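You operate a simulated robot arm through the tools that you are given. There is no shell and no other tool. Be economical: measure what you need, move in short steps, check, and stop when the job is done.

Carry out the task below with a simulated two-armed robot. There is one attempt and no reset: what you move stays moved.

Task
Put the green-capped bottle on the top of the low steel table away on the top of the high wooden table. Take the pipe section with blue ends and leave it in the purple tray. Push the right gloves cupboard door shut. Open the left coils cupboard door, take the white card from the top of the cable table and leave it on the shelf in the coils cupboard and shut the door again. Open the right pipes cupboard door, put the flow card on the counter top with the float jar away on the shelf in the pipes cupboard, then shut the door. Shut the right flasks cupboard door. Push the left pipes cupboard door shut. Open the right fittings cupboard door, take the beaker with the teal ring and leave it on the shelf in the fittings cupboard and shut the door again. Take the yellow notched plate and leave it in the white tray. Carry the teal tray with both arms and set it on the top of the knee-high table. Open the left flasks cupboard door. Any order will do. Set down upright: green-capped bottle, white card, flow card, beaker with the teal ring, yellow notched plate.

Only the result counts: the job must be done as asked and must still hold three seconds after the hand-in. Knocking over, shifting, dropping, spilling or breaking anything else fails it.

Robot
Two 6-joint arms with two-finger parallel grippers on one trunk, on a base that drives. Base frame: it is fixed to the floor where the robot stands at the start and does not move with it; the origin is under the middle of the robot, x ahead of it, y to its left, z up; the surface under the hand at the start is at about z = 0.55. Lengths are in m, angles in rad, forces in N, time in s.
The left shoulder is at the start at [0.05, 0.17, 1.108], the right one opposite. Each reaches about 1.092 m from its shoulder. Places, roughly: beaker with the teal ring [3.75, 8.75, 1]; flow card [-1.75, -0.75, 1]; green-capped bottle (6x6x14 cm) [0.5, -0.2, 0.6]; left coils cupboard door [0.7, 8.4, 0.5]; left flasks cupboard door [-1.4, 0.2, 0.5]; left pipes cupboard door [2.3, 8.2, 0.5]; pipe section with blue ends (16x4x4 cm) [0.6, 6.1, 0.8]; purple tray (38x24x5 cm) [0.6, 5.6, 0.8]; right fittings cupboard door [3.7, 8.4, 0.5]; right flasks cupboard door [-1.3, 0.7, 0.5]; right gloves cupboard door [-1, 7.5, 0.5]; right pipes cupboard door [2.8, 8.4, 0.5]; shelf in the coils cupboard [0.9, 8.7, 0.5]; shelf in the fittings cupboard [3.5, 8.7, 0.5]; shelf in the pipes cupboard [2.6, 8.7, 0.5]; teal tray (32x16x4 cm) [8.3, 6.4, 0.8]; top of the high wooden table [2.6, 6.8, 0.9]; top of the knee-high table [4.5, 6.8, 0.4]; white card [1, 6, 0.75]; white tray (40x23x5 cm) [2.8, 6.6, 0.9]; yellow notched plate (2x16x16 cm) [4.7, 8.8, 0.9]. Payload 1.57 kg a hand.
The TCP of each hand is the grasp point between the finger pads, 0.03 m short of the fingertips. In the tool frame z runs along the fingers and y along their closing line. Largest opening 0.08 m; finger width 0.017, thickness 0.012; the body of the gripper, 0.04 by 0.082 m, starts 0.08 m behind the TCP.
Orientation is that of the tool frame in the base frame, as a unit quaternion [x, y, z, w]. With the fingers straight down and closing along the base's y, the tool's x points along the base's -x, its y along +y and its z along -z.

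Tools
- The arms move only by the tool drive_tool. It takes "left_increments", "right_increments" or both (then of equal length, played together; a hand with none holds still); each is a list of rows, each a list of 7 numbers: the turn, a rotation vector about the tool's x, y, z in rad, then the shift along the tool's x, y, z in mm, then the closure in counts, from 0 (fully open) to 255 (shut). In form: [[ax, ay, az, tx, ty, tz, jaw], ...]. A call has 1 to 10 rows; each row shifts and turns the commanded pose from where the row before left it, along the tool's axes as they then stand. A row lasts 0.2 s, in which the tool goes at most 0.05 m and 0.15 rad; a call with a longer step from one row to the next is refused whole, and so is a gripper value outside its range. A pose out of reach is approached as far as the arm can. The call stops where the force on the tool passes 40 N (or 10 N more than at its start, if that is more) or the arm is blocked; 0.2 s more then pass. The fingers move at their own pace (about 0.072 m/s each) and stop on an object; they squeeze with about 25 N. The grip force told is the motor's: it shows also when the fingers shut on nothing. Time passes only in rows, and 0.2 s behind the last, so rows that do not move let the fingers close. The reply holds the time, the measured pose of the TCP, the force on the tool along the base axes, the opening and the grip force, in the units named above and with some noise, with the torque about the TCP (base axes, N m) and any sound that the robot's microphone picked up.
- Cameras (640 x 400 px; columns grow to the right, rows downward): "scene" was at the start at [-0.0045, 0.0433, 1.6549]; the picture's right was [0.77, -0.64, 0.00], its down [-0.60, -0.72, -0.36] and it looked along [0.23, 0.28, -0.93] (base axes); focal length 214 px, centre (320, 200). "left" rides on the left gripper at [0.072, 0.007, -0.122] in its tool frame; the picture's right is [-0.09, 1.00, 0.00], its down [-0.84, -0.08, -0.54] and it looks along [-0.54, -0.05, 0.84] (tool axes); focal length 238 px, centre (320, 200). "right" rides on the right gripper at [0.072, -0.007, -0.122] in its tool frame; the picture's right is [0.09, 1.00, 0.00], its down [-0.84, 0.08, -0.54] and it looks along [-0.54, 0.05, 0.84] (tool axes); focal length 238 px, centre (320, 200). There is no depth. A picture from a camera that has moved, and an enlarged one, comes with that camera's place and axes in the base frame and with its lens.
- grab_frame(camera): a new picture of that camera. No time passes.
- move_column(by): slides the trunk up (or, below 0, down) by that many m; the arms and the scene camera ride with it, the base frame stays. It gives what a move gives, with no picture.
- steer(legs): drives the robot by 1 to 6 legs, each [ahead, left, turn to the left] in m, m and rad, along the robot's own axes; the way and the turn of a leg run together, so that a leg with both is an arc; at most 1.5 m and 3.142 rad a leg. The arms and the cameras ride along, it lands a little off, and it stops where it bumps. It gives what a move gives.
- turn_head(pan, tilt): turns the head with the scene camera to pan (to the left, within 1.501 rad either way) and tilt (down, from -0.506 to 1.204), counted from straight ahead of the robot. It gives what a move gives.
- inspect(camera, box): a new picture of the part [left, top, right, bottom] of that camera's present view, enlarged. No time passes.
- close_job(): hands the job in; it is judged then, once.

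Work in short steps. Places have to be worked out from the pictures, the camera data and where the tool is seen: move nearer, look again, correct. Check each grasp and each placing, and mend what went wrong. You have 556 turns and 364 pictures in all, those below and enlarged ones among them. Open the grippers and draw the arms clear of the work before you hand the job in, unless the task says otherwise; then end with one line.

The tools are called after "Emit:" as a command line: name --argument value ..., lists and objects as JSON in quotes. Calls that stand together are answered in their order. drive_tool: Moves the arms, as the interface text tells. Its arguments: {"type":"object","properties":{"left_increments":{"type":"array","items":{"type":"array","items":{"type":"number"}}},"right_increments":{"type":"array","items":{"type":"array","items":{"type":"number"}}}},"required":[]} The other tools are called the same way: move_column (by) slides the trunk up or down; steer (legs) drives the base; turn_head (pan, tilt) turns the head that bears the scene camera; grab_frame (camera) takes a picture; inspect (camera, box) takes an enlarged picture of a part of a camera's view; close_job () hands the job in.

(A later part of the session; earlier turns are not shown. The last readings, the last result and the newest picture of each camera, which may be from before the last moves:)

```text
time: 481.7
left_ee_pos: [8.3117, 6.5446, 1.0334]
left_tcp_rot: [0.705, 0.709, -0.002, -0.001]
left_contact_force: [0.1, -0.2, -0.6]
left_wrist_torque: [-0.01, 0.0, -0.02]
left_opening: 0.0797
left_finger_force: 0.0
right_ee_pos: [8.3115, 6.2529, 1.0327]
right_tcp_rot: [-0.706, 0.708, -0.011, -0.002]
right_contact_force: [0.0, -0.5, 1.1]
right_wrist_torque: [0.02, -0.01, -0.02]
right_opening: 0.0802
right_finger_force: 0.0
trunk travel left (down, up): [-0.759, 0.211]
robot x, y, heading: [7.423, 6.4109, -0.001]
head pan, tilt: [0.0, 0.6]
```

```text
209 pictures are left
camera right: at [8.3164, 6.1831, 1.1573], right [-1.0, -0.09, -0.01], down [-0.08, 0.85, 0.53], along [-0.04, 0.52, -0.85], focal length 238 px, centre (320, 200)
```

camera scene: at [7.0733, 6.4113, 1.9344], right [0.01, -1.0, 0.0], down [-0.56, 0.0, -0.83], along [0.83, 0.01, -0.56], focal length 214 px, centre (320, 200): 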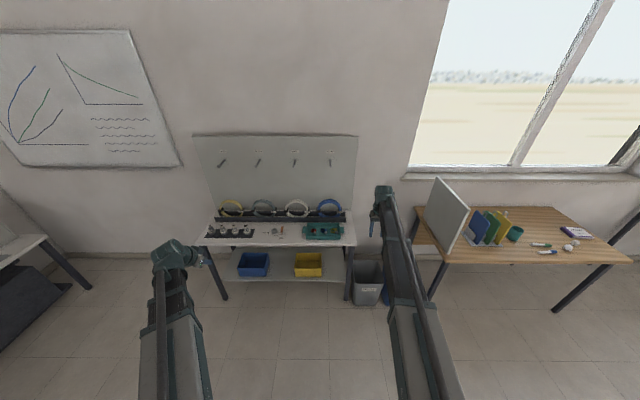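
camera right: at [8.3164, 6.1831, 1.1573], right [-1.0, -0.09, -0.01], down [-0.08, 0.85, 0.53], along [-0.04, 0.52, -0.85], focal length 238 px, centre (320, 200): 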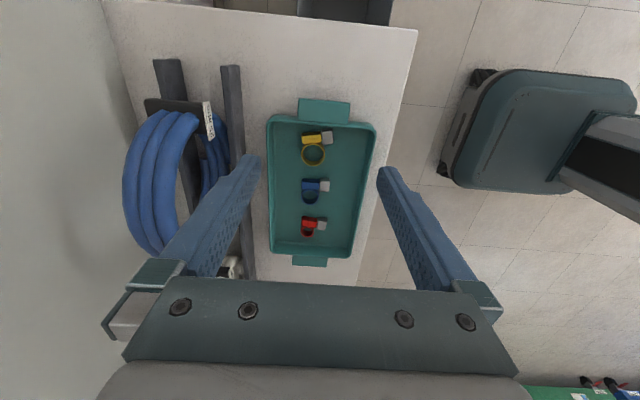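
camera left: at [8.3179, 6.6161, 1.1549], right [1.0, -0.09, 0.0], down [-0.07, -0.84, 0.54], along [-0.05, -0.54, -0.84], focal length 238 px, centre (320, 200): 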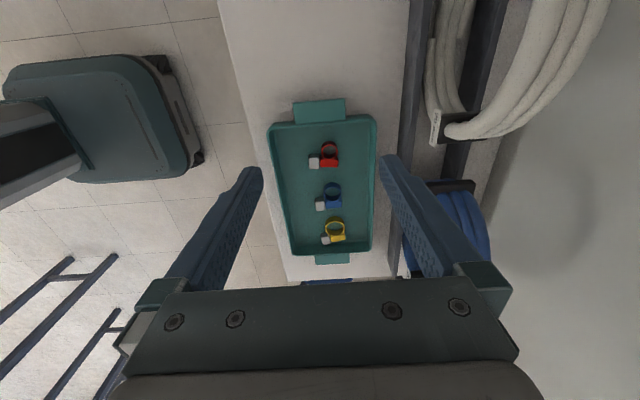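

Emit:
drive_tool --left_increments '[[0, 0, 0, -4, -1, 0, 0], [0, 0, 0, 0, 0, 0, 0]]' --right_increments '[[0, 0, 0, 4, 4, 0, 0], [0, 0, 0, 0, 0, 0, 0]]'

Emit:
move_column --by -0.13

Emit:
grab_frame --camera "left"

Emit:
grab_frame --camera "right"

```text
time: 482.3
left_ee_pos: [8.3103, 6.5408, 1.0332]
left_tcp_rot: [0.705, 0.709, -0.002, -0.001]
left_contact_force: [0.2, -0.3, 0.2]
left_wrist_torque: [0.0, 0.02, 0.0]
left_opening: 0.0801
left_finger_force: 0.2
right_ee_pos: [8.3065, 6.2485, 1.0333]
right_tcp_rot: [-0.707, 0.707, -0.011, -0.003]
right_contact_force: [0.1, -0.8, 0.1]
right_wrist_torque: [0.02, 0.01, -0.01]
right_opening: 0.0799
right_finger_force: 0.1
trunk travel left (down, up): [-0.759, 0.211]
robot x, y, heading: [7.4249, 6.4159, -0.0]
head pan, tilt: [0.0, 0.6]
```

```text
time: 483.9
left_ee_pos: [8.3109, 6.5401, 0.9036]
left_tcp_rot: [0.705, 0.709, -0.002, -0.002]
left_contact_force: [0.2, 0.0, -0.1]
left_wrist_torque: [-0.01, 0.04, -0.01]
left_opening: 0.0798
left_finger_force: 0.1
right_ee_pos: [8.3085, 6.2484, 0.9026]
right_tcp_rot: [-0.706, 0.708, -0.011, -0.002]
right_contact_force: [0.4, 0.4, 0.5]
right_wrist_torque: [-0.02, 0.01, -0.01]
right_opening: 0.0801
right_finger_force: 0.2
trunk travel left (down, up): [-0.629, 0.341]
robot x, y, heading: [7.4215, 6.4103, -0.001]
head pan, tilt: [0.0, 0.6]
```

```text
208 pictures are left
camera left: at [8.3168, 6.612, 1.0249], right [1.0, -0.09, 0.0], down [-0.07, -0.84, 0.54], along [-0.05, -0.54, -0.84], focal length 238 px, centre (320, 200)
```

left: 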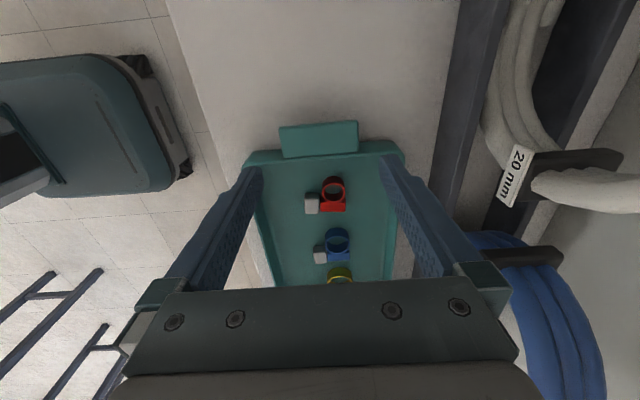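

```text
207 pictures are left
camera right: at [8.3122, 6.1791, 1.0274], right [-1.0, -0.09, -0.01], down [-0.08, 0.85, 0.53], along [-0.04, 0.52, -0.85], focal length 238 px, centre (320, 200)
```

right: 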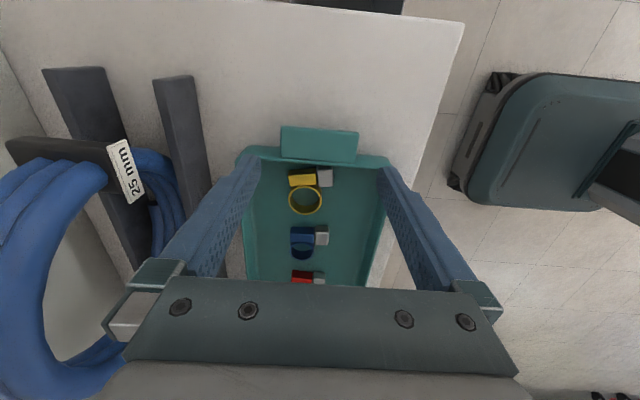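

Both hands are centred over the ears within 2 mm. I lower 6 cm and check.

Emit:
move_column --by -0.055

Emit:
grab_frame --camera "left"

Emit:
grab_frame --camera "right"

```text
time: 484.8
left_ee_pos: [8.3097, 6.5414, 0.8487]
left_tcp_rot: [0.706, 0.709, -0.002, -0.002]
left_contact_force: [0.2, -0.6, -0.3]
left_wrist_torque: [0.05, -0.01, -0.02]
left_opening: 0.08
left_finger_force: 0.1
right_ee_pos: [8.3083, 6.2494, 0.8478]
right_tcp_rot: [-0.705, 0.709, -0.011, -0.003]
right_contact_force: [-0.1, 0.2, -0.5]
right_wrist_torque: [-0.04, 0.01, -0.04]
right_opening: 0.0801
right_finger_force: 0.1
trunk travel left (down, up): [-0.574, 0.396]
robot x, y, heading: [7.4277, 6.4102, -0.002]
head pan, tilt: [0.0, 0.6]
```

```text
206 pictures are left
camera left: at [8.3167, 6.612, 0.9699], right [1.0, -0.09, 0.0], down [-0.07, -0.84, 0.54], along [-0.05, -0.54, -0.84], focal length 238 px, centre (320, 200)
```

left: 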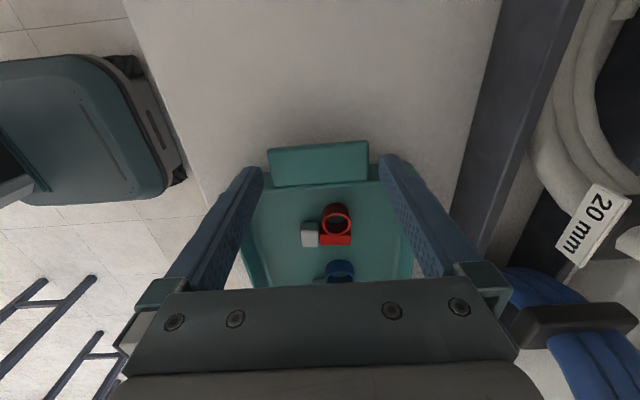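

```text
205 pictures are left
camera right: at [8.3122, 6.1791, 0.9724], right [-1.0, -0.09, -0.01], down [-0.08, 0.85, 0.53], along [-0.04, 0.52, -0.85], focal length 238 px, centre (320, 200)
```

right: 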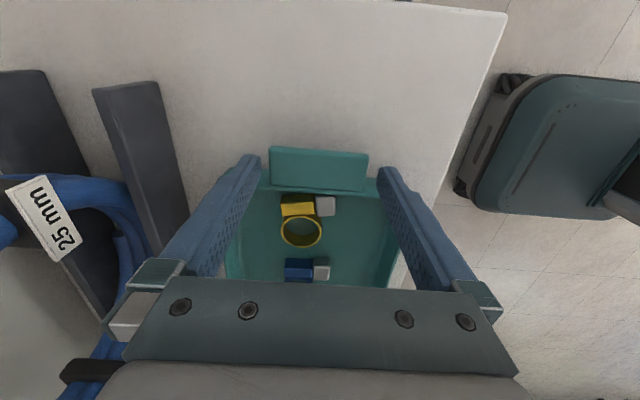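

Emit:
drive_tool --left_increments '[[0, 0, 0, -1, -2, 0, 0], [0, 0, 0, 0, 0, 0, 0]]' --right_increments '[[0, 0, 0, -2, 0.5, 0, 0], [0, 0, 0, 0, 0, 0, 0]]'

Emit:
move_column --by -0.02

Emit:
grab_frame --camera "left"

Emit:
grab_frame --camera "right"

```text
time: 485.4
left_ee_pos: [8.3093, 6.5398, 0.8488]
left_tcp_rot: [0.705, 0.71, -0.002, -0.002]
left_contact_force: [0.6, -0.3, -0.3]
left_wrist_torque: [0.01, -0.02, -0.01]
left_opening: 0.08
left_finger_force: 0.1
right_ee_pos: [8.3073, 6.2497, 0.8471]
right_tcp_rot: [-0.706, 0.708, -0.012, -0.002]
right_contact_force: [0.5, 0.9, -0.5]
right_wrist_torque: [-0.02, 0.01, 0.01]
right_opening: 0.0798
right_finger_force: 0.2
trunk travel left (down, up): [-0.574, 0.396]
robot x, y, heading: [7.4255, 6.4141, -0.005]
head pan, tilt: [0.0, 0.6]
```

```text
time: 486.1
left_ee_pos: [8.307, 6.5412, 0.8278]
left_tcp_rot: [0.705, 0.709, -0.002, -0.002]
left_contact_force: [1.0, 0.6, 0.0]
left_wrist_torque: [0.01, -0.01, 0.03]
left_opening: 0.08
left_finger_force: 0.0
right_ee_pos: [8.3076, 6.2497, 0.8287]
right_tcp_rot: [-0.706, 0.709, -0.011, -0.002]
right_contact_force: [1.1, -0.4, 0.2]
right_wrist_torque: [-0.04, 0.01, 0.0]
right_opening: 0.0798
right_finger_force: 0.0
trunk travel left (down, up): [-0.554, 0.416]
robot x, y, heading: [7.4267, 6.4098, 0.001]
head pan, tilt: [0.0, 0.6]
```

```text
204 pictures are left
camera left: at [8.3148, 6.6111, 0.9498], right [1.0, -0.09, 0.0], down [-0.07, -0.84, 0.54], along [-0.05, -0.54, -0.84], focal length 238 px, centre (320, 200)
```

left: 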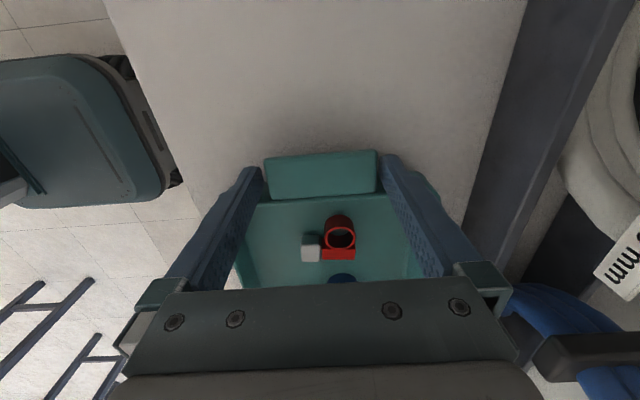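

```text
203 pictures are left
camera right: at [8.3116, 6.181, 0.9523], right [-1.0, -0.09, -0.01], down [-0.08, 0.85, 0.53], along [-0.04, 0.52, -0.85], focal length 238 px, centre (320, 200)
```

right: 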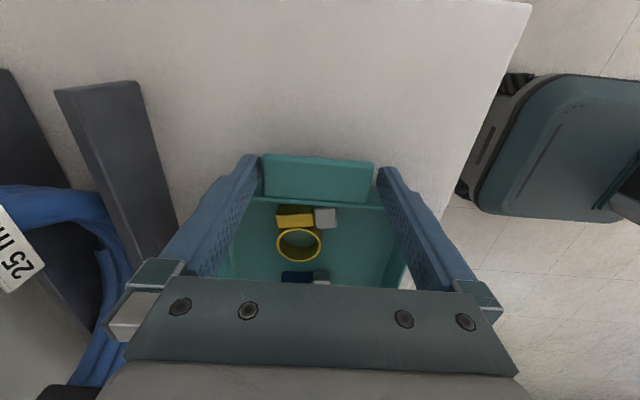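

The ears are between the fingers. I correct the right by 1.5 mm, lower 1.2 cm, and close both hands together.

Emit:
drive_tool --left_increments '[[0, 0, 0, 0, 0.5, 0, 0], [0, 0, 0, 0, 0, 0, 0]]' --right_increments '[[0, 0, 0, 0, -1.5, 0, 0], [0, 0, 0, 0, 0, 0, 0]]'

Emit:
move_column --by -0.012

Emit:
drive_tool --left_increments '[[0, 0, 0, 0, 0, 0, 255], [0, 0, 0, 0, 0, 0, 255], [0, 0, 0, 0, 0, 0, 255]]' --right_increments '[[0, 0, 0, 0, 0, 0, 255], [0, 0, 0, 0, 0, 0, 255], [0, 0, 0, 0, 0, 0, 255]]'

Emit:
grab_frame --camera "left"

Emit:
grab_frame --camera "right"

```text
time: 486.7
left_ee_pos: [8.3083, 6.5407, 0.8279]
left_tcp_rot: [0.705, 0.709, -0.002, -0.002]
left_contact_force: [-0.5, 0.7, -0.1]
left_wrist_torque: [0.03, 0.0, -0.04]
left_opening: 0.08
left_finger_force: 0.0
right_ee_pos: [8.3087, 6.2516, 0.8286]
right_tcp_rot: [-0.706, 0.708, -0.011, -0.003]
right_contact_force: [0.8, -0.7, -0.2]
right_wrist_torque: [0.04, -0.03, 0.0]
right_opening: 0.0797
right_finger_force: 0.1
trunk travel left (down, up): [-0.554, 0.416]
robot x, y, heading: [7.4216, 6.4128, 0.0]
head pan, tilt: [0.0, 0.6]
```

```text
time: 487.3
left_ee_pos: [8.3084, 6.5396, 0.8162]
left_tcp_rot: [0.705, 0.709, -0.001, -0.002]
left_contact_force: [0.4, 0.7, 0.1]
left_wrist_torque: [-0.03, 0.02, 0.0]
left_opening: 0.0801
left_finger_force: 0.0
right_ee_pos: [8.3094, 6.2499, 0.8166]
right_tcp_rot: [-0.706, 0.708, -0.009, -0.002]
right_contact_force: [0.9, 0.8, -0.2]
right_wrist_torque: [-0.02, -0.03, 0.0]
right_opening: 0.0801
right_finger_force: 0.0
trunk travel left (down, up): [-0.542, 0.428]
robot x, y, heading: [7.4276, 6.4128, 0.002]
head pan, tilt: [0.0, 0.6]
```

```text
time: 488.1
left_ee_pos: [8.309, 6.5391, 0.8167]
left_tcp_rot: [0.705, 0.709, -0.002, -0.002]
left_contact_force: [0.0, 0.2, 2.1]
left_wrist_torque: [0.03, -0.06, -0.17]
left_opening: 0.0715
left_finger_force: 24.8
right_ee_pos: [8.307, 6.25, 0.816]
right_tcp_rot: [-0.705, 0.709, -0.011, -0.002]
right_contact_force: [1.0, 0.7, 0.0]
right_wrist_torque: [-0.02, -0.1, -0.01]
right_opening: 0.0716
right_finger_force: 24.6
trunk travel left (down, up): [-0.542, 0.428]
robot x, y, heading: [7.4235, 6.413, 0.002]
head pan, tilt: [0.0, 0.6]
```

```text
202 pictures are left
camera left: at [8.3156, 6.611, 0.9377], right [1.0, -0.09, 0.0], down [-0.07, -0.84, 0.54], along [-0.05, -0.54, -0.84], focal length 238 px, centre (320, 200)
```

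left: 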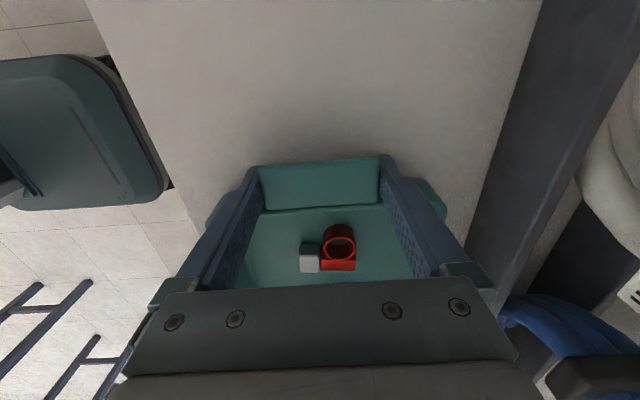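

```text
201 pictures are left
camera right: at [8.3132, 6.1809, 0.9402], right [-1.0, -0.09, -0.01], down [-0.08, 0.85, 0.53], along [-0.04, 0.52, -0.85], focal length 238 px, centre (320, 200)
```

right: 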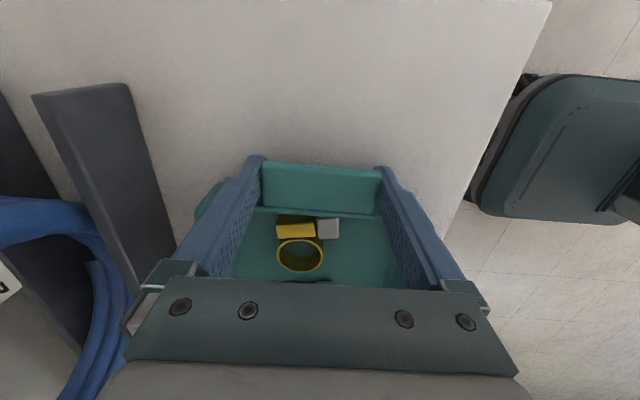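

Both ears are gripped (7.15 cm). I lift slightly by the trunk and check that both ends come up level.

Emit:
move_column --by 0.03

Emit:
grab_frame --camera "scene"

Emit:
grab_frame --camera "left"

```text
time: 488.9
left_ee_pos: [8.3077, 6.5403, 0.8452]
left_tcp_rot: [0.705, 0.709, -0.002, -0.002]
left_contact_force: [-0.3, 0.0, -2.0]
left_wrist_torque: [0.02, 0.04, -0.2]
left_opening: 0.0716
left_finger_force: 24.6
right_ee_pos: [8.3088, 6.2502, 0.8461]
right_tcp_rot: [-0.706, 0.708, -0.011, -0.003]
right_contact_force: [1.8, 0.2, -1.7]
right_wrist_torque: [-0.01, 0.0, -0.04]
right_opening: 0.0715
right_finger_force: 25.1
trunk travel left (down, up): [-0.572, 0.398]
robot x, y, heading: [7.4254, 6.4096, -0.001]
head pan, tilt: [0.0, 0.6]
```

```text
200 pictures are left
camera scene: at [7.4737, 6.4126, 1.5474], right [0.0, -1.0, 0.0], down [-0.57, 0.0, -0.82], along [0.82, 0.0, -0.57], focal length 214 px, centre (320, 200)
```

scene: 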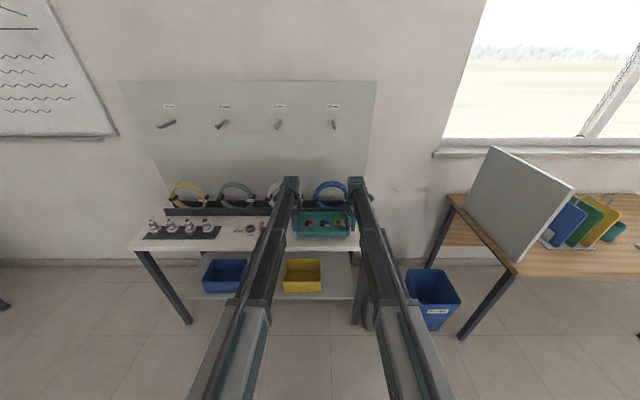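

```text
199 pictures are left
camera left: at [8.316, 6.611, 0.9673], right [1.0, -0.09, -0.01], down [-0.07, -0.84, 0.54], along [-0.05, -0.54, -0.84], focal length 238 px, centre (320, 200)
```

left: 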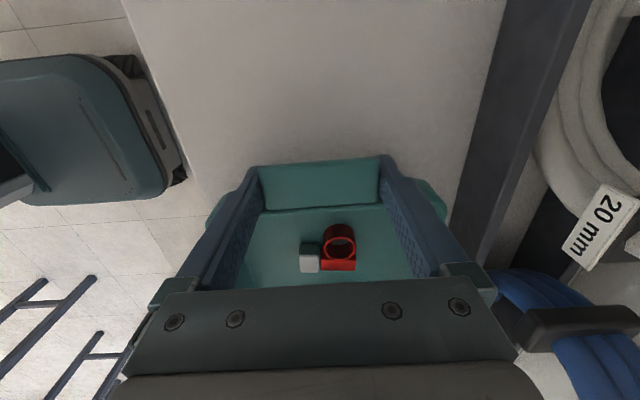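

Level and held, about 2 N at each hand. I raise 0.1 m more, back away from the wall table and turn to face west.

Emit:
move_column --by 0.12

Emit:
steer --legs '[[-1.1, 0, 0], [0, 0, 1.57], [0, 0, 1.57]]'

Emit:
grab_frame --camera "scene"

```text
time: 490.4
left_ee_pos: [8.3083, 6.5403, 0.9654]
left_tcp_rot: [0.705, 0.709, -0.002, -0.002]
left_contact_force: [-1.0, 0.5, -1.1]
left_wrist_torque: [0.0, -0.01, -0.21]
left_opening: 0.0716
left_finger_force: 25.5
right_ee_pos: [8.3098, 6.2499, 0.9662]
right_tcp_rot: [-0.706, 0.708, -0.01, -0.003]
right_contact_force: [0.5, -0.2, -1.8]
right_wrist_torque: [-0.02, 0.03, 0.01]
right_opening: 0.0713
right_finger_force: 24.7
trunk travel left (down, up): [-0.692, 0.278]
robot x, y, heading: [7.4265, 6.4131, 0.004]
head pan, tilt: [0.0, 0.6]
```

```text
time: 503.7
left_ee_pos: [5.4384, 6.2875, 0.9656]
left_tcp_rot: [0.709, -0.705, 0.001, -0.001]
left_contact_force: [-0.1, -0.2, -1.7]
left_wrist_torque: [-0.01, 0.0, -0.09]
left_opening: 0.0715
left_finger_force: 24.8
right_ee_pos: [5.4383, 6.5762, 0.9666]
right_tcp_rot: [0.709, 0.706, 0.004, -0.01]
right_contact_force: [0.7, 0.2, -1.5]
right_wrist_torque: [-0.02, -0.05, 0.11]
right_opening: 0.0714
right_finger_force: 24.9
trunk travel left (down, up): [-0.692, 0.278]
robot x, y, heading: [6.3219, 6.4179, -3.141]
head pan, tilt: [0.0, 0.6]
```

```text
198 pictures are left
camera scene: at [6.2724, 6.4152, 1.6674], right [0.0, 1.0, 0.0], down [0.57, 0.0, -0.82], along [-0.82, 0.0, -0.57], focal length 214 px, centre (320, 200)
```

scene: 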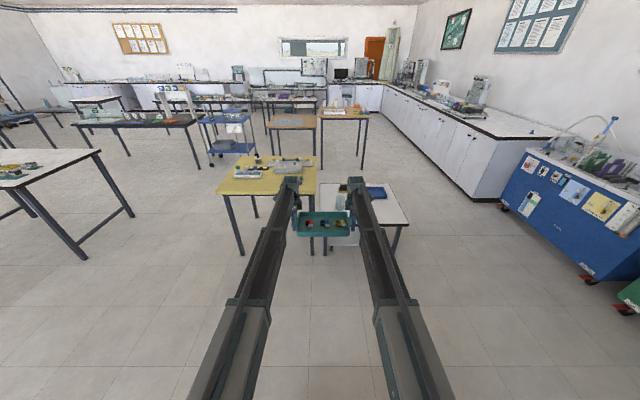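

The tray is level. I strafe north by 0.5 and go ahead 0.45, then view the knee-high table.

Emit:
steer --legs '[[0, -0.5, 0], [0.45, 0, 0]]'

Emit:
turn_head --pan 0.0 --tilt 0.9

Emit:
grab_frame --camera "scene"

Emit:
grab_frame --camera "left"

Emit:
grab_frame --camera "right"

```text
time: 508.9
left_ee_pos: [4.99, 6.7868, 0.9656]
left_tcp_rot: [0.71, -0.705, 0.002, -0.002]
left_contact_force: [0.3, 0.1, -2.4]
left_wrist_torque: [-0.01, 0.04, -0.06]
left_opening: 0.0714
left_finger_force: 25.1
right_ee_pos: [4.9885, 7.0776, 0.9644]
right_tcp_rot: [0.708, 0.706, 0.003, -0.01]
right_contact_force: [-0.8, -0.4, -2.2]
right_wrist_torque: [-0.01, -0.07, 0.09]
right_opening: 0.0715
right_finger_force: 24.8
trunk travel left (down, up): [-0.692, 0.278]
robot x, y, heading: [5.8723, 6.9146, -3.14]
head pan, tilt: [0.0, 0.6]
```

```text
time: 509.7
left_ee_pos: [4.9907, 6.7871, 0.9653]
left_tcp_rot: [0.709, -0.705, 0.002, -0.001]
left_contact_force: [-0.4, 0.2, -2.6]
left_wrist_torque: [0.03, 0.01, 0.01]
left_opening: 0.072
left_finger_force: 25.2
right_ee_pos: [4.9898, 7.078, 0.9671]
right_tcp_rot: [0.708, 0.706, 0.003, -0.01]
right_contact_force: [0.1, -0.4, -1.7]
right_wrist_torque: [-0.05, -0.05, 0.11]
right_opening: 0.0718
right_finger_force: 25.7
trunk travel left (down, up): [-0.692, 0.278]
robot x, y, heading: [5.8729, 6.9142, -3.139]
head pan, tilt: [0.0, 0.901]
```

```text
197 pictures are left
camera scene: at [5.8376, 6.917, 1.6426], right [0.0, 1.0, 0.0], down [0.78, 0.0, -0.62], along [-0.62, 0.0, -0.78], focal length 214 px, centre (320, 200)
```

scene: 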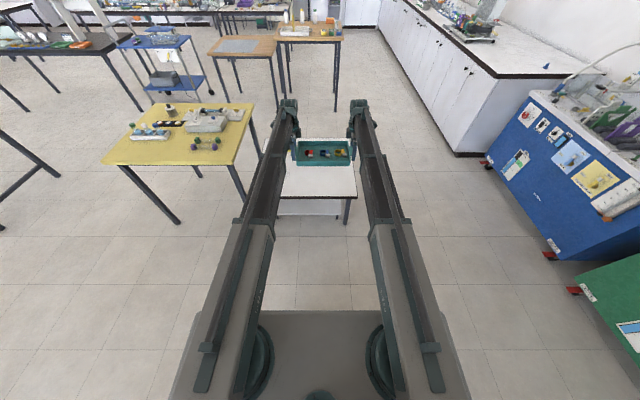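

```text
196 pictures are left
camera left: at [4.9836, 6.7149, 1.0875], right [-1.0, 0.09, -0.01], down [0.07, 0.84, 0.54], along [0.05, 0.54, -0.84], focal length 238 px, centre (320, 200)
```

left: 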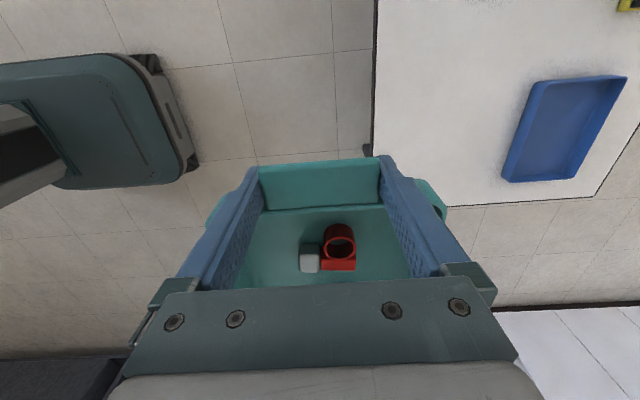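

```text
195 pictures are left
camera right: at [4.984, 7.1478, 1.0899], right [1.0, 0.09, -0.01], down [0.08, -0.85, 0.53], along [0.04, -0.52, -0.85], focal length 238 px, centre (320, 200)
```

right: 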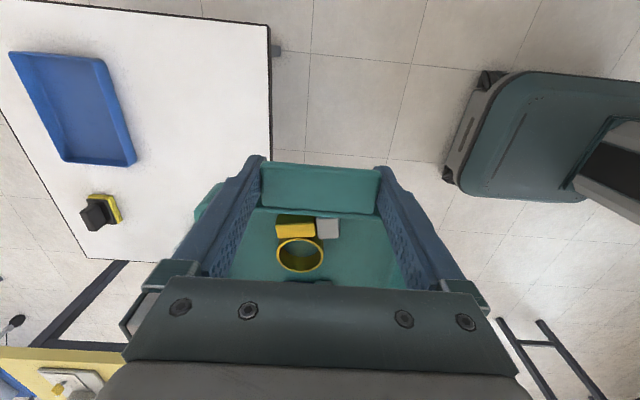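

Table edge x≈4.854, blue tray ends at x≈4.47, z of the top ≈0.42. I put the tray's centre at (4.675, 6.965): strafe 3.5 cm right, ahead 0.315, then lower.

Emit:
steer --legs '[[0, -0.035, 0], [0.315, 0, 0]]'

Emit:
move_column --by -0.3

Emit:
grab_frame --camera "left"

Emit:
grab_frame --camera "right"

Emit:
grab_frame --camera "scene"

```text
time: 512.3
left_ee_pos: [4.675, 6.8216, 0.965]
left_tcp_rot: [0.709, -0.705, 0.002, -0.002]
left_contact_force: [0.3, -0.8, -2.1]
left_wrist_torque: [0.07, -0.02, -0.07]
left_opening: 0.0713
left_finger_force: 25.1
right_ee_pos: [4.6748, 7.1117, 0.9661]
right_tcp_rot: [0.707, 0.707, 0.003, -0.011]
right_contact_force: [0.7, 0.1, -2.0]
right_wrist_torque: [-0.01, -0.06, 0.09]
right_opening: 0.0719
right_finger_force: 25.0
trunk travel left (down, up): [-0.692, 0.278]
robot x, y, heading: [5.56, 6.9525, -3.142]
head pan, tilt: [0.0, 0.901]
```

```text
time: 515.3
left_ee_pos: [4.6757, 6.8214, 0.6665]
left_tcp_rot: [0.709, -0.705, 0.002, -0.003]
left_contact_force: [0.0, -0.1, -1.2]
left_wrist_torque: [-0.04, 0.05, -0.12]
left_opening: 0.0716
left_finger_force: 25.2
right_ee_pos: [4.6762, 7.1132, 0.6659]
right_tcp_rot: [0.708, 0.706, 0.002, -0.01]
right_contact_force: [-0.2, -0.4, -1.8]
right_wrist_torque: [0.01, -0.03, 0.11]
right_opening: 0.0719
right_finger_force: 25.0
trunk travel left (down, up): [-0.392, 0.578]
robot x, y, heading: [5.5636, 6.9536, -3.141]
head pan, tilt: [0.0, 0.901]
```

```text
194 pictures are left
camera left: at [4.6693, 6.7491, 0.7876], right [-1.0, 0.09, 0.0], down [0.07, 0.84, 0.54], along [0.05, 0.54, -0.84], focal length 238 px, centre (320, 200)
```

left: 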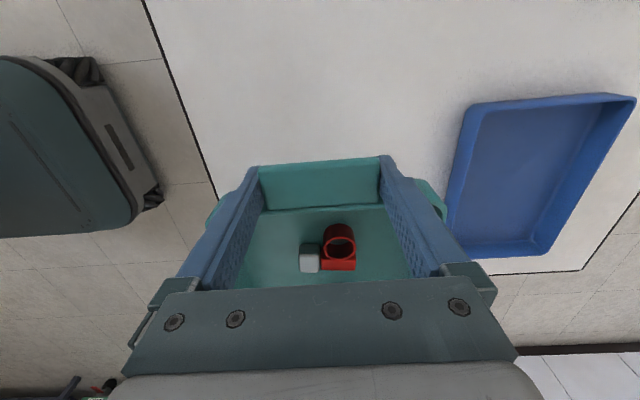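

```text
193 pictures are left
camera right: at [4.6696, 7.182, 0.79], right [1.0, 0.09, -0.01], down [0.08, -0.85, 0.53], along [0.04, -0.52, -0.85], focal length 238 px, centre (320, 200)
```

right: 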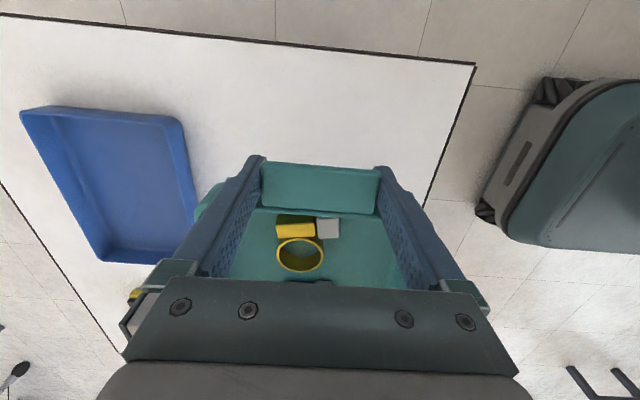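

```text
192 pictures are left
camera scene: at [5.5233, 6.9514, 1.3426], right [0.0, 1.0, 0.0], down [0.78, 0.0, -0.62], along [-0.62, 0.0, -0.78], focal length 214 px, centre (320, 200)
```

scene: 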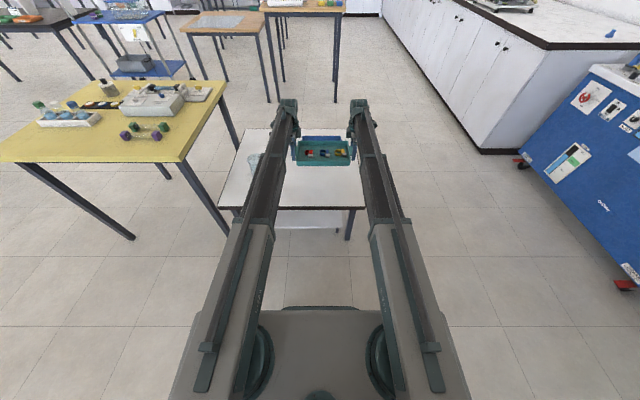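

Clear around: the blue tray is 12 cm away, the glass well aside. I lower in steps to contact.

Emit:
move_column --by -0.17

Emit:
move_column --by -0.02

Emit:
move_column --by -0.01

```text
time: 517.2
left_ee_pos: [4.6757, 6.8206, 0.4954]
left_tcp_rot: [0.71, -0.705, 0.002, -0.002]
left_contact_force: [0.6, -0.1, -1.3]
left_wrist_torque: [0.03, 0.07, -0.06]
left_opening: 0.0715
left_finger_force: 24.9
right_ee_pos: [4.6758, 7.1114, 0.4966]
right_tcp_rot: [0.707, 0.707, 0.003, -0.011]
right_contact_force: [0.4, 0.6, -1.4]
right_wrist_torque: [-0.03, -0.08, 0.06]
right_opening: 0.0715
right_finger_force: 24.9
trunk travel left (down, up): [-0.222, 0.748]
robot x, y, heading: [5.5621, 6.9509, -3.142]
head pan, tilt: [0.0, 0.901]
```

```text
time: 517.9
left_ee_pos: [4.6773, 6.8222, 0.4812]
left_tcp_rot: [0.709, -0.705, 0.0, -0.001]
left_contact_force: [1.1, -0.3, 23.5]
left_wrist_torque: [0.06, -0.02, -0.07]
left_opening: 0.0718
left_finger_force: 24.8
right_ee_pos: [4.6779, 7.1123, 0.4819]
right_tcp_rot: [0.708, 0.706, 0.002, -0.012]
right_contact_force: [2.8, -0.2, 21.9]
right_wrist_torque: [0.0, -0.1, 0.1]
right_opening: 0.0715
right_finger_force: 24.7
trunk travel left (down, up): [-0.203, 0.767]
robot x, y, heading: [5.5612, 6.9518, -3.145]
head pan, tilt: [0.0, 0.901]
stopped: the force on the tool passed its limit at 82 N (the readings are from after the stop); the commanded pose is now the measured one
```

```text
time: 518.2
left_ee_pos: [4.6769, 6.821, 0.4806]
left_tcp_rot: [0.709, -0.705, 0.0, 0.0]
left_contact_force: [1.2, 1.0, 40.2]
left_wrist_torque: [0.08, 0.11, 0.06]
left_opening: 0.0717
left_finger_force: 25.0
right_ee_pos: [4.6771, 7.1126, 0.4811]
right_tcp_rot: [0.707, 0.707, 0.0, -0.012]
right_contact_force: [0.6, 1.0, 17.8]
right_wrist_torque: [0.03, 0.01, 0.03]
right_opening: 0.0719
right_finger_force: 24.7
trunk travel left (down, up): [-0.201, 0.769]
robot x, y, heading: [5.5579, 6.9512, -3.139]
head pan, tilt: [0.0, 0.901]
stopped: the force on the tool passed its limit at 54 N (the readings are from after the stop); the commanded pose is now the measured one
```

The tray rests on the table. I open both hands fully and rise straight up.

Emit:
move_column --by 0.002

Emit:
drive_tool --left_increments '[[0, 0, 0, 0, 0, 0, 100], [0, 0, 0, 0, 0, 0, 0], [0, 0, 0, 0, 0, 0, 0]]' --right_increments '[[0, 0, 0, 0, 0, 0, 100], [0, 0, 0, 0, 0, 0, 0], [0, 0, 0, 0, 0, 0, 0]]'

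Emit:
move_column --by 0.03

Emit:
grab_frame --camera "left"

Emit:
grab_frame --camera "right"

```text
time: 518.7
left_ee_pos: [4.6779, 6.821, 0.4808]
left_tcp_rot: [0.708, -0.706, 0.001, -0.002]
left_contact_force: [6.4, -0.3, 28.6]
left_wrist_torque: [0.06, 1.04, 0.18]
left_opening: 0.0719
left_finger_force: 25.1
right_ee_pos: [4.6769, 7.1117, 0.4803]
right_tcp_rot: [0.707, 0.707, 0.001, -0.011]
right_contact_force: [4.6, 0.1, 6.6]
right_wrist_torque: [0.05, 0.26, 0.29]
right_opening: 0.0716
right_finger_force: 25.2
trunk travel left (down, up): [-0.203, 0.767]
robot x, y, heading: [5.5582, 6.9521, -3.137]
head pan, tilt: [0.0, 0.901]
```

```text
time: 519.5
left_ee_pos: [4.6754, 6.8222, 0.4802]
left_tcp_rot: [0.708, -0.706, 0.001, 0.0]
left_contact_force: [-0.1, 0.2, 0.2]
left_wrist_torque: [0.0, 0.01, 0.01]
left_opening: 0.08
left_finger_force: 0.0
right_ee_pos: [4.675, 7.1116, 0.48]
right_tcp_rot: [0.707, 0.707, 0.001, -0.013]
right_contact_force: [-5.5, 1.7, 37.9]
right_wrist_torque: [-0.22, -1.38, -0.08]
right_opening: 0.0745
right_finger_force: 0.0
trunk travel left (down, up): [-0.203, 0.767]
robot x, y, heading: [5.5583, 6.9506, -3.139]
head pan, tilt: [0.0, 0.901]
```

```text
time: 520.2
left_ee_pos: [4.6765, 6.8228, 0.5079]
left_tcp_rot: [0.709, -0.705, 0.002, -0.002]
left_contact_force: [-0.2, -0.5, -0.1]
left_wrist_torque: [0.04, 0.04, -0.01]
left_opening: 0.08
left_finger_force: 0.0
right_ee_pos: [4.6733, 7.1123, 0.5085]
right_tcp_rot: [0.708, 0.706, 0.003, -0.011]
right_contact_force: [0.2, -1.2, -0.1]
right_wrist_torque: [-0.01, 0.02, 0.0]
right_opening: 0.0802
right_finger_force: 0.2
trunk travel left (down, up): [-0.233, 0.737]
robot x, y, heading: [5.5596, 6.951, -3.143]
head pan, tilt: [0.0, 0.901]
```

```text
191 pictures are left
camera left: at [4.6687, 6.7489, 0.6294], right [-1.0, 0.09, 0.0], down [0.07, 0.84, 0.54], along [0.05, 0.54, -0.84], focal length 238 px, centre (320, 200)
```

left: 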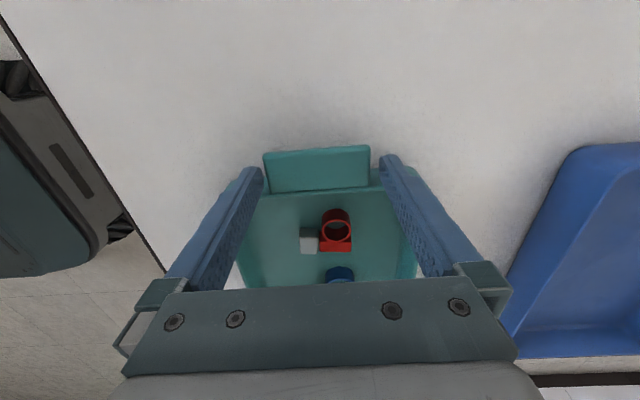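

```text
190 pictures are left
camera right: at [4.6691, 7.1819, 0.6319], right [1.0, 0.09, -0.01], down [0.08, -0.85, 0.53], along [0.04, -0.52, -0.85], focal length 238 px, centre (320, 200)
```

right: 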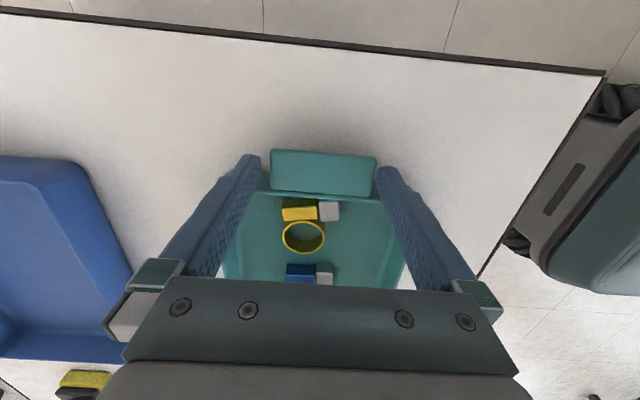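

The tray is set with all its parts in place. I raise the trunk, back off, and drive west along y≈7.68.

Emit:
move_column --by 0.4

Emit:
grab_frame --camera "scene"

Emit:
move_column --by 0.32

Emit:
steer --legs '[[-0.35, 0, 0], [0, -0.72, 0], [1.45, 0, 0], [1.45, 0, 0], [1.2, 0, 0]]'

Emit:
turn_head --pan 0.0 --tilt 0.4

Emit:
grab_frame --camera "scene"

```text
time: 524.1
left_ee_pos: [4.6754, 6.8225, 0.9098]
left_tcp_rot: [0.709, -0.705, 0.002, -0.002]
left_contact_force: [1.3, -0.9, 0.6]
left_wrist_torque: [-0.02, 0.0, 0.04]
left_opening: 0.0801
left_finger_force: 0.1
right_ee_pos: [4.6754, 7.1126, 0.908]
right_tcp_rot: [0.708, 0.706, 0.002, -0.011]
right_contact_force: [-0.6, -0.5, 0.6]
right_wrist_torque: [0.02, 0.0, 0.03]
right_opening: 0.0801
right_finger_force: 0.1
trunk travel left (down, up): [-0.633, 0.337]
robot x, y, heading: [5.5622, 6.949, -3.137]
head pan, tilt: [0.0, 0.901]
```

```text
189 pictures are left
camera scene: at [5.5233, 6.9514, 1.5844], right [0.0, 1.0, 0.0], down [0.78, 0.0, -0.62], along [-0.62, 0.0, -0.78], focal length 214 px, centre (320, 200)
```

scene: 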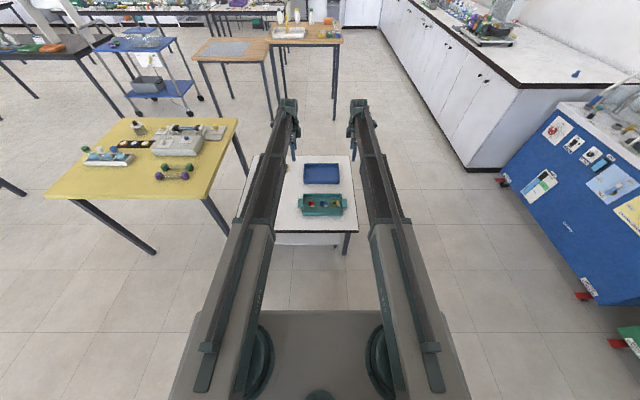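

```text
time: 527.2
left_ee_pos: [4.6742, 6.8214, 1.2276]
left_tcp_rot: [0.709, -0.705, 0.002, -0.002]
left_contact_force: [0.6, -0.2, 0.5]
left_wrist_torque: [-0.01, 0.05, -0.01]
left_opening: 0.08
left_finger_force: 0.0
right_ee_pos: [4.6752, 7.1113, 1.2284]
right_tcp_rot: [0.708, 0.706, 0.003, -0.011]
right_contact_force: [-0.1, 0.8, -0.4]
right_wrist_torque: [0.02, -0.06, -0.01]
right_opening: 0.08
right_finger_force: 0.2
trunk travel left (down, up): [-0.953, 0.017]
robot x, y, heading: [5.5597, 6.9523, -3.145]
head pan, tilt: [0.0, 0.901]
```

```text
time: 552.3
left_ee_pos: [0.9301, 7.4698, 1.2283]
left_tcp_rot: [0.715, -0.699, 0.002, -0.001]
left_contact_force: [-1.1, 0.0, 0.8]
left_wrist_torque: [-0.01, -0.01, 0.01]
left_opening: 0.08
left_finger_force: 0.0
right_ee_pos: [0.9244, 7.761, 1.2273]
right_tcp_rot: [0.701, 0.713, 0.002, -0.012]
right_contact_force: [-0.4, 0.6, 0.4]
right_wrist_torque: [-0.01, -0.02, 0.01]
right_opening: 0.0801
right_finger_force: 0.0
trunk travel left (down, up): [-0.953, 0.017]
robot x, y, heading: [1.8102, 7.6157, -3.119]
head pan, tilt: [0.0, 0.901]
```

```text
time: 553.2
left_ee_pos: [0.9289, 7.4704, 1.2291]
left_tcp_rot: [0.715, -0.699, 0.001, -0.002]
left_contact_force: [0.6, -0.7, -0.4]
left_wrist_torque: [-0.02, 0.0, -0.01]
left_opening: 0.0799
left_finger_force: 0.1
right_ee_pos: [0.9242, 7.7599, 1.2283]
right_tcp_rot: [0.701, 0.713, 0.003, -0.012]
right_contact_force: [0.6, -0.6, 0.3]
right_wrist_torque: [0.01, 0.03, 0.0]
right_opening: 0.0802
right_finger_force: 0.0
trunk travel left (down, up): [-0.953, 0.017]
robot x, y, heading: [1.8127, 7.6149, -3.125]
head pan, tilt: [0.0, 0.4]
```

```text
188 pictures are left
camera scene: at [1.7583, 7.6146, 1.9474], right [-0.02, 1.0, 0.0], down [0.39, 0.01, -0.92], along [-0.92, -0.02, -0.39], focal length 214 px, centre (320, 200)
```

scene: 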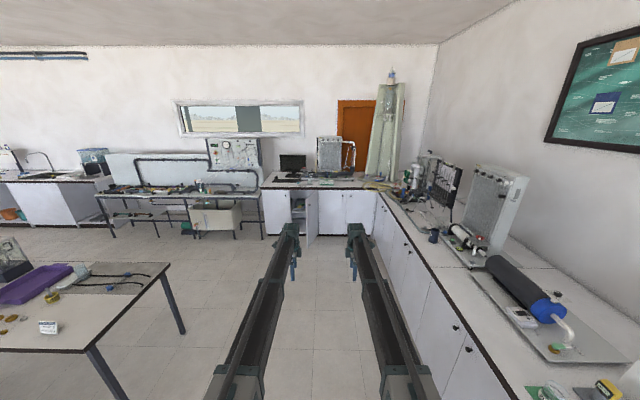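

Emit:
inspect --camera "scene" --box '[240, 160, 400, 260]'

Emit:
inspect --camera "scene" --box '[0, 220, 200, 380]'

```text
4.00 times, centred on (320, 210) of scene
camera zoom: at [1.7583, 7.6146, 1.9474], right [-0.02, 1.0, 0.0], down [0.39, 0.01, -0.92], along [-0.92, -0.02, -0.39], focal length 858 px, centre (320, 160)
```

zoom: 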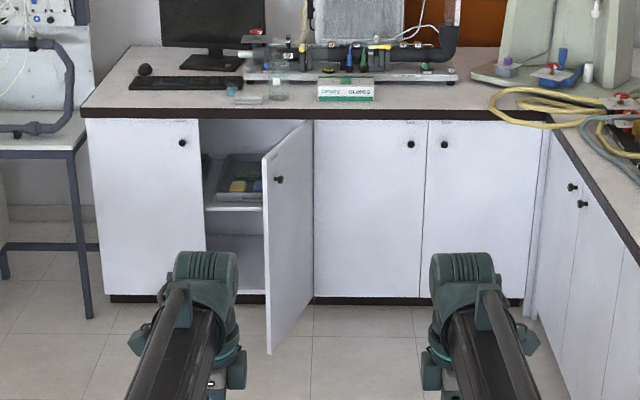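

```text
2.50 times, centred on (100, 300) of scene
camera zoom: at [1.7583, 7.6146, 1.9474], right [-0.02, 1.0, 0.0], down [0.39, 0.01, -0.92], along [-0.92, -0.02, -0.39], focal length 536 px, centre (870, -50)
```

zoom: 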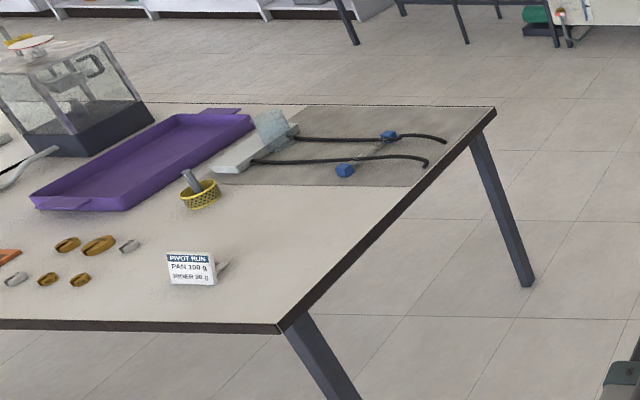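

The gloves door is open about 65° (hinge (-1.13, 7.53), free edge (-0.80, 7.38)), its outer face toward me. The white card ("PIVOT RUN") is at about (0.95, 6.03). I turn the hands back to neutral, then level the right one as a fist.

Emit:
drive_tool --left_increments '[[0, 0, -0.149, 0, 0, 0, 0], [0, 0, -0.149, 0, 0, 0, 0], [0, 0, -0.149, 0, 0, 0, 0], [0, 0, -0.149, 0, 0, 0, 0], [0, 0, -0.149, 0, 0, 0, 0], [0, 0, -0.149, 0, 0, 0, 0], [0, 0, -0.149, 0, 0, 0, 0], [0, 0, -0.149, 0, 0, 0, 0], [0, 0, -0.149, 0, 0, 0, 0], [0, 0, -0.149, 0, 0, 0, 0]]' --right_increments '[[0, 0, 0.149, 0, 0, 0, 255], [0, 0, 0.149, 0, 0, 0, 255], [0, 0, 0.149, 0, 0, 0, 255], [0, 0, 0.149, 0, 0, 0, 255], [0, 0, 0.149, 0, 0, 0, 255], [0, 0, 0.149, 0, 0, 0, 255], [0, 0, 0.149, 0, 0, 0, 255], [0, 0, 0.149, 0, 0, 0, 255], [0, 0, 0.149, 0, 0, 0, 255], [0, 0, 0.149, 0, 0, 0, 255]]'

Emit:
drive_tool --left_increments '[[0, 0, -0.06, 0, 0, 0, 0], [0, 0, 0, 20, 0, 0, 0], [0, 0, 0, 20, 0, 0, 0], [0, 0, 0, 20, 0, 0, 0], [0, 0, 0, 20, 0, 0, 0], [0, 0, 0, 20, 0, 0, 0], [0, 0, 0, 20, 0, 0, 0], [0, 0, 0, 20, 0, 0, 0], [0, 0, 0, 20, 0, 0, 0], [0, 0, 0, 20, 0, 0, 0]]' --right_increments '[[0, 0, 0.09, 0, 0, 0, 255], [0, -0.149, 0, 0, 0, 0, 255], [0, -0.149, 0, 0, 0, 0, 255], [0, -0.149, 0, 0, 0, 0, 255], [0, -0.149, 0, 0, 0, 0, 255], [0, -0.149, 0, 0, 0, 0, 255], [0, -0.149, 0, 0, 0, 0, 255], [0, -0.149, 0, 0, 0, 0, 255], [0, -0.149, 0, 0, 0, 0, 255], [0, -0.149, 0, 0, 0, 0, 255]]'

Emit:
steer --legs '[[0.75, 0.2, 0], [0.75, 0.15, -0.02]]'

Emit:
turn_head --pan -0.1 --tilt 0.6

Emit:
grab_frame --camera "scene"

```text
time: 555.4
left_ee_pos: [0.93, 7.47, 1.228]
left_tcp_rot: [1.0, -0.027, 0.003, 0.0]
left_contact_force: [-0.4, -0.8, 0.0]
left_wrist_torque: [0.0, 0.04, -0.02]
left_opening: 0.0799
left_finger_force: 0.0
right_ee_pos: [0.9253, 7.7612, 1.227]
right_tcp_rot: [0.999, 0.047, -0.005, -0.009]
right_contact_force: [0.2, 0.6, 0.6]
right_wrist_torque: [-0.01, 0.03, 0.01]
right_opening: 0.0
right_finger_force: 21.1
trunk travel left (down, up): [-0.953, 0.017]
robot x, y, heading: [1.8139, 7.6129, -3.127]
head pan, tilt: [0.0, 0.4]
```

```text
time: 557.6
left_ee_pos: [1.1104, 7.4708, 1.2276]
left_tcp_rot: [1.0, 0.002, 0.002, 0.0]
left_contact_force: [-0.4, 0.6, -0.2]
left_wrist_torque: [0.03, 0.03, -0.04]
left_opening: 0.0801
left_finger_force: 0.0
right_ee_pos: [0.9244, 7.7617, 1.4017]
right_tcp_rot: [0.779, 0.009, -0.627, -0.005]
right_contact_force: [-0.5, -0.5, 0.5]
right_wrist_torque: [0.0, 0.03, 0.03]
right_opening: 0.0
right_finger_force: 21.0
right hand out of reach, approached as far as the arm can: row 3, 4, 5, 6, 7, 8, 9, 10
trunk travel left (down, up): [-0.953, 0.017]
robot x, y, heading: [1.8116, 7.6143, -3.123]
head pan, tilt: [0.0, 0.4]
```

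```text
time: 565.5
left_ee_pos: [-0.3843, 7.1052, 1.2284]
left_tcp_rot: [1.0, -0.005, 0.002, 0.0]
left_contact_force: [-0.5, -0.8, 0.1]
left_wrist_torque: [-0.01, -0.02, 0.0]
left_opening: 0.08
left_finger_force: 0.1
right_ee_pos: [-0.5649, 7.3972, 1.4003]
right_tcp_rot: [0.78, 0.003, -0.626, -0.009]
right_contact_force: [0.8, -0.6, 0.5]
right_wrist_torque: [-0.03, 0.0, 0.01]
right_opening: 0.0001
right_finger_force: 20.8
trunk travel left (down, up): [-0.953, 0.017]
robot x, y, heading: [0.3205, 7.2374, -3.139]
head pan, tilt: [0.0, 0.4]
```

```text
time: 566.3
left_ee_pos: [-0.3823, 7.1044, 1.2278]
left_tcp_rot: [1.0, -0.004, 0.003, 0.0]
left_contact_force: [1.1, -0.2, -0.7]
left_wrist_torque: [0.01, 0.0, 0.02]
left_opening: 0.0801
left_finger_force: 0.0
right_ee_pos: [-0.5649, 7.396, 1.3999]
right_tcp_rot: [0.78, 0.003, -0.625, -0.01]
right_contact_force: [0.6, -0.4, 0.0]
right_wrist_torque: [0.02, 0.02, 0.02]
right_opening: 0.0
right_finger_force: 21.4
trunk travel left (down, up): [-0.953, 0.017]
robot x, y, heading: [0.3229, 7.2442, -3.136]
head pan, tilt: [-0.099, 0.6]
```

```text
185 pictures are left
camera scene: at [0.2722, 7.2477, 1.9293], right [0.09, 1.0, 0.0], down [0.56, -0.05, -0.83], along [-0.82, 0.08, -0.56], focal length 214 px, centre (320, 200)
```

scene: 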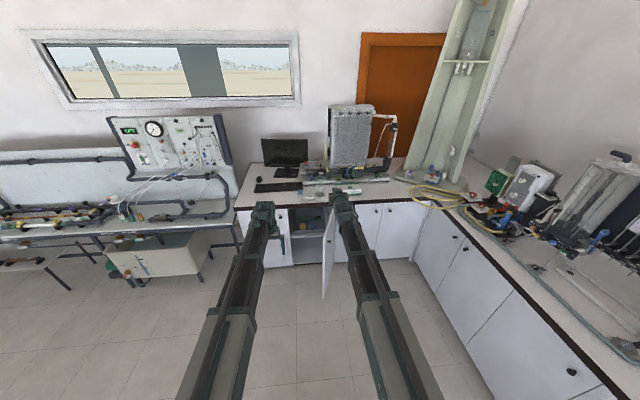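

I lower the trunk in two steps with the fist 20 cm in front of the door edge, and level it fully.

Emit:
drive_tool --right_increments '[[0, -0.115, 0, 0, 0, 0, 255], [0, -0.115, 0, 0, 0, 0, 255], [0, 0, 0, 0, -30, 0, 255], [0, 0, 0, 0, -30, 0, 255], [0, 0, 0, 0, -30, 0, 255], [0, 0, 0, 0, -30, 0, 255]]'

Emit:
move_column --by -0.4

Emit:
move_column --by -0.33

Emit:
grab_frame --camera "scene"

```text
time: 567.7
left_ee_pos: [-0.3833, 7.1047, 1.2277]
left_tcp_rot: [1.0, -0.005, 0.003, 0.0]
left_contact_force: [0.0, -0.6, 0.5]
left_wrist_torque: [-0.02, -0.01, 0.02]
left_opening: 0.0799
left_finger_force: 0.1
right_ee_pos: [-0.5643, 7.5145, 1.4406]
right_tcp_rot: [0.721, 0.001, -0.693, -0.012]
right_contact_force: [-0.4, 0.5, -0.3]
right_wrist_torque: [0.01, 0.03, 0.0]
right_opening: 0.0
right_finger_force: 21.3
right hand out of reach, approached as far as the arm can: row 1, 2, 3
trunk travel left (down, up): [-0.953, 0.017]
robot x, y, heading: [0.3199, 7.2413, -3.137]
head pan, tilt: [-0.099, 0.6]
```

```text
time: 571.5
left_ee_pos: [-0.3817, 7.1044, 0.8276]
left_tcp_rot: [1.0, -0.005, 0.003, 0.0]
left_contact_force: [-0.1, 0.8, -0.5]
left_wrist_torque: [-0.03, -0.02, 0.01]
left_opening: 0.08
left_finger_force: 0.0
right_ee_pos: [-0.5636, 7.5145, 1.0398]
right_tcp_rot: [0.72, 0.0, -0.694, -0.012]
right_contact_force: [-0.1, -0.1, 0.3]
right_wrist_torque: [0.02, -0.01, -0.03]
right_opening: 0.0
right_finger_force: 21.5
trunk travel left (down, up): [-0.553, 0.417]
robot x, y, heading: [0.316, 7.2391, -3.14]
head pan, tilt: [-0.099, 0.6]
```

```text
time: 574.8
left_ee_pos: [-0.3821, 7.1043, 0.4975]
left_tcp_rot: [1.0, -0.005, 0.002, 0.0]
left_contact_force: [-0.5, 0.0, 0.0]
left_wrist_torque: [-0.01, -0.01, -0.03]
left_opening: 0.0801
left_finger_force: 0.1
right_ee_pos: [-0.5645, 7.5141, 0.7095]
right_tcp_rot: [0.72, 0.0, -0.694, -0.012]
right_contact_force: [0.4, 0.0, 0.5]
right_wrist_torque: [0.0, -0.02, 0.0]
right_opening: 0.0001
right_finger_force: 21.7
trunk travel left (down, up): [-0.223, 0.747]
robot x, y, heading: [0.3211, 7.24, -3.134]
head pan, tilt: [-0.099, 0.6]
```

```text
184 pictures are left
camera scene: at [0.2721, 7.2477, 1.1993], right [0.09, 1.0, 0.0], down [0.56, -0.05, -0.83], along [-0.82, 0.08, -0.56], focal length 214 px, centre (320, 200)
```

scene: 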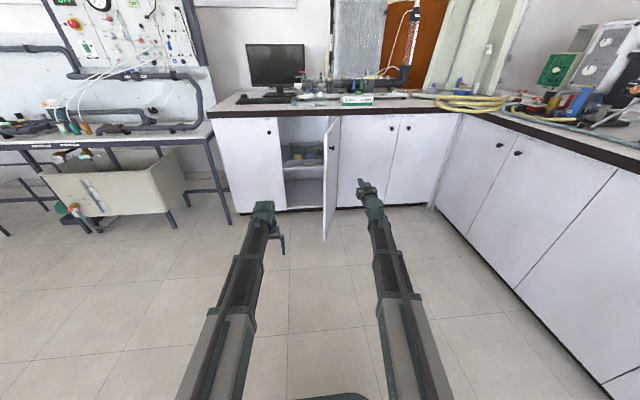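

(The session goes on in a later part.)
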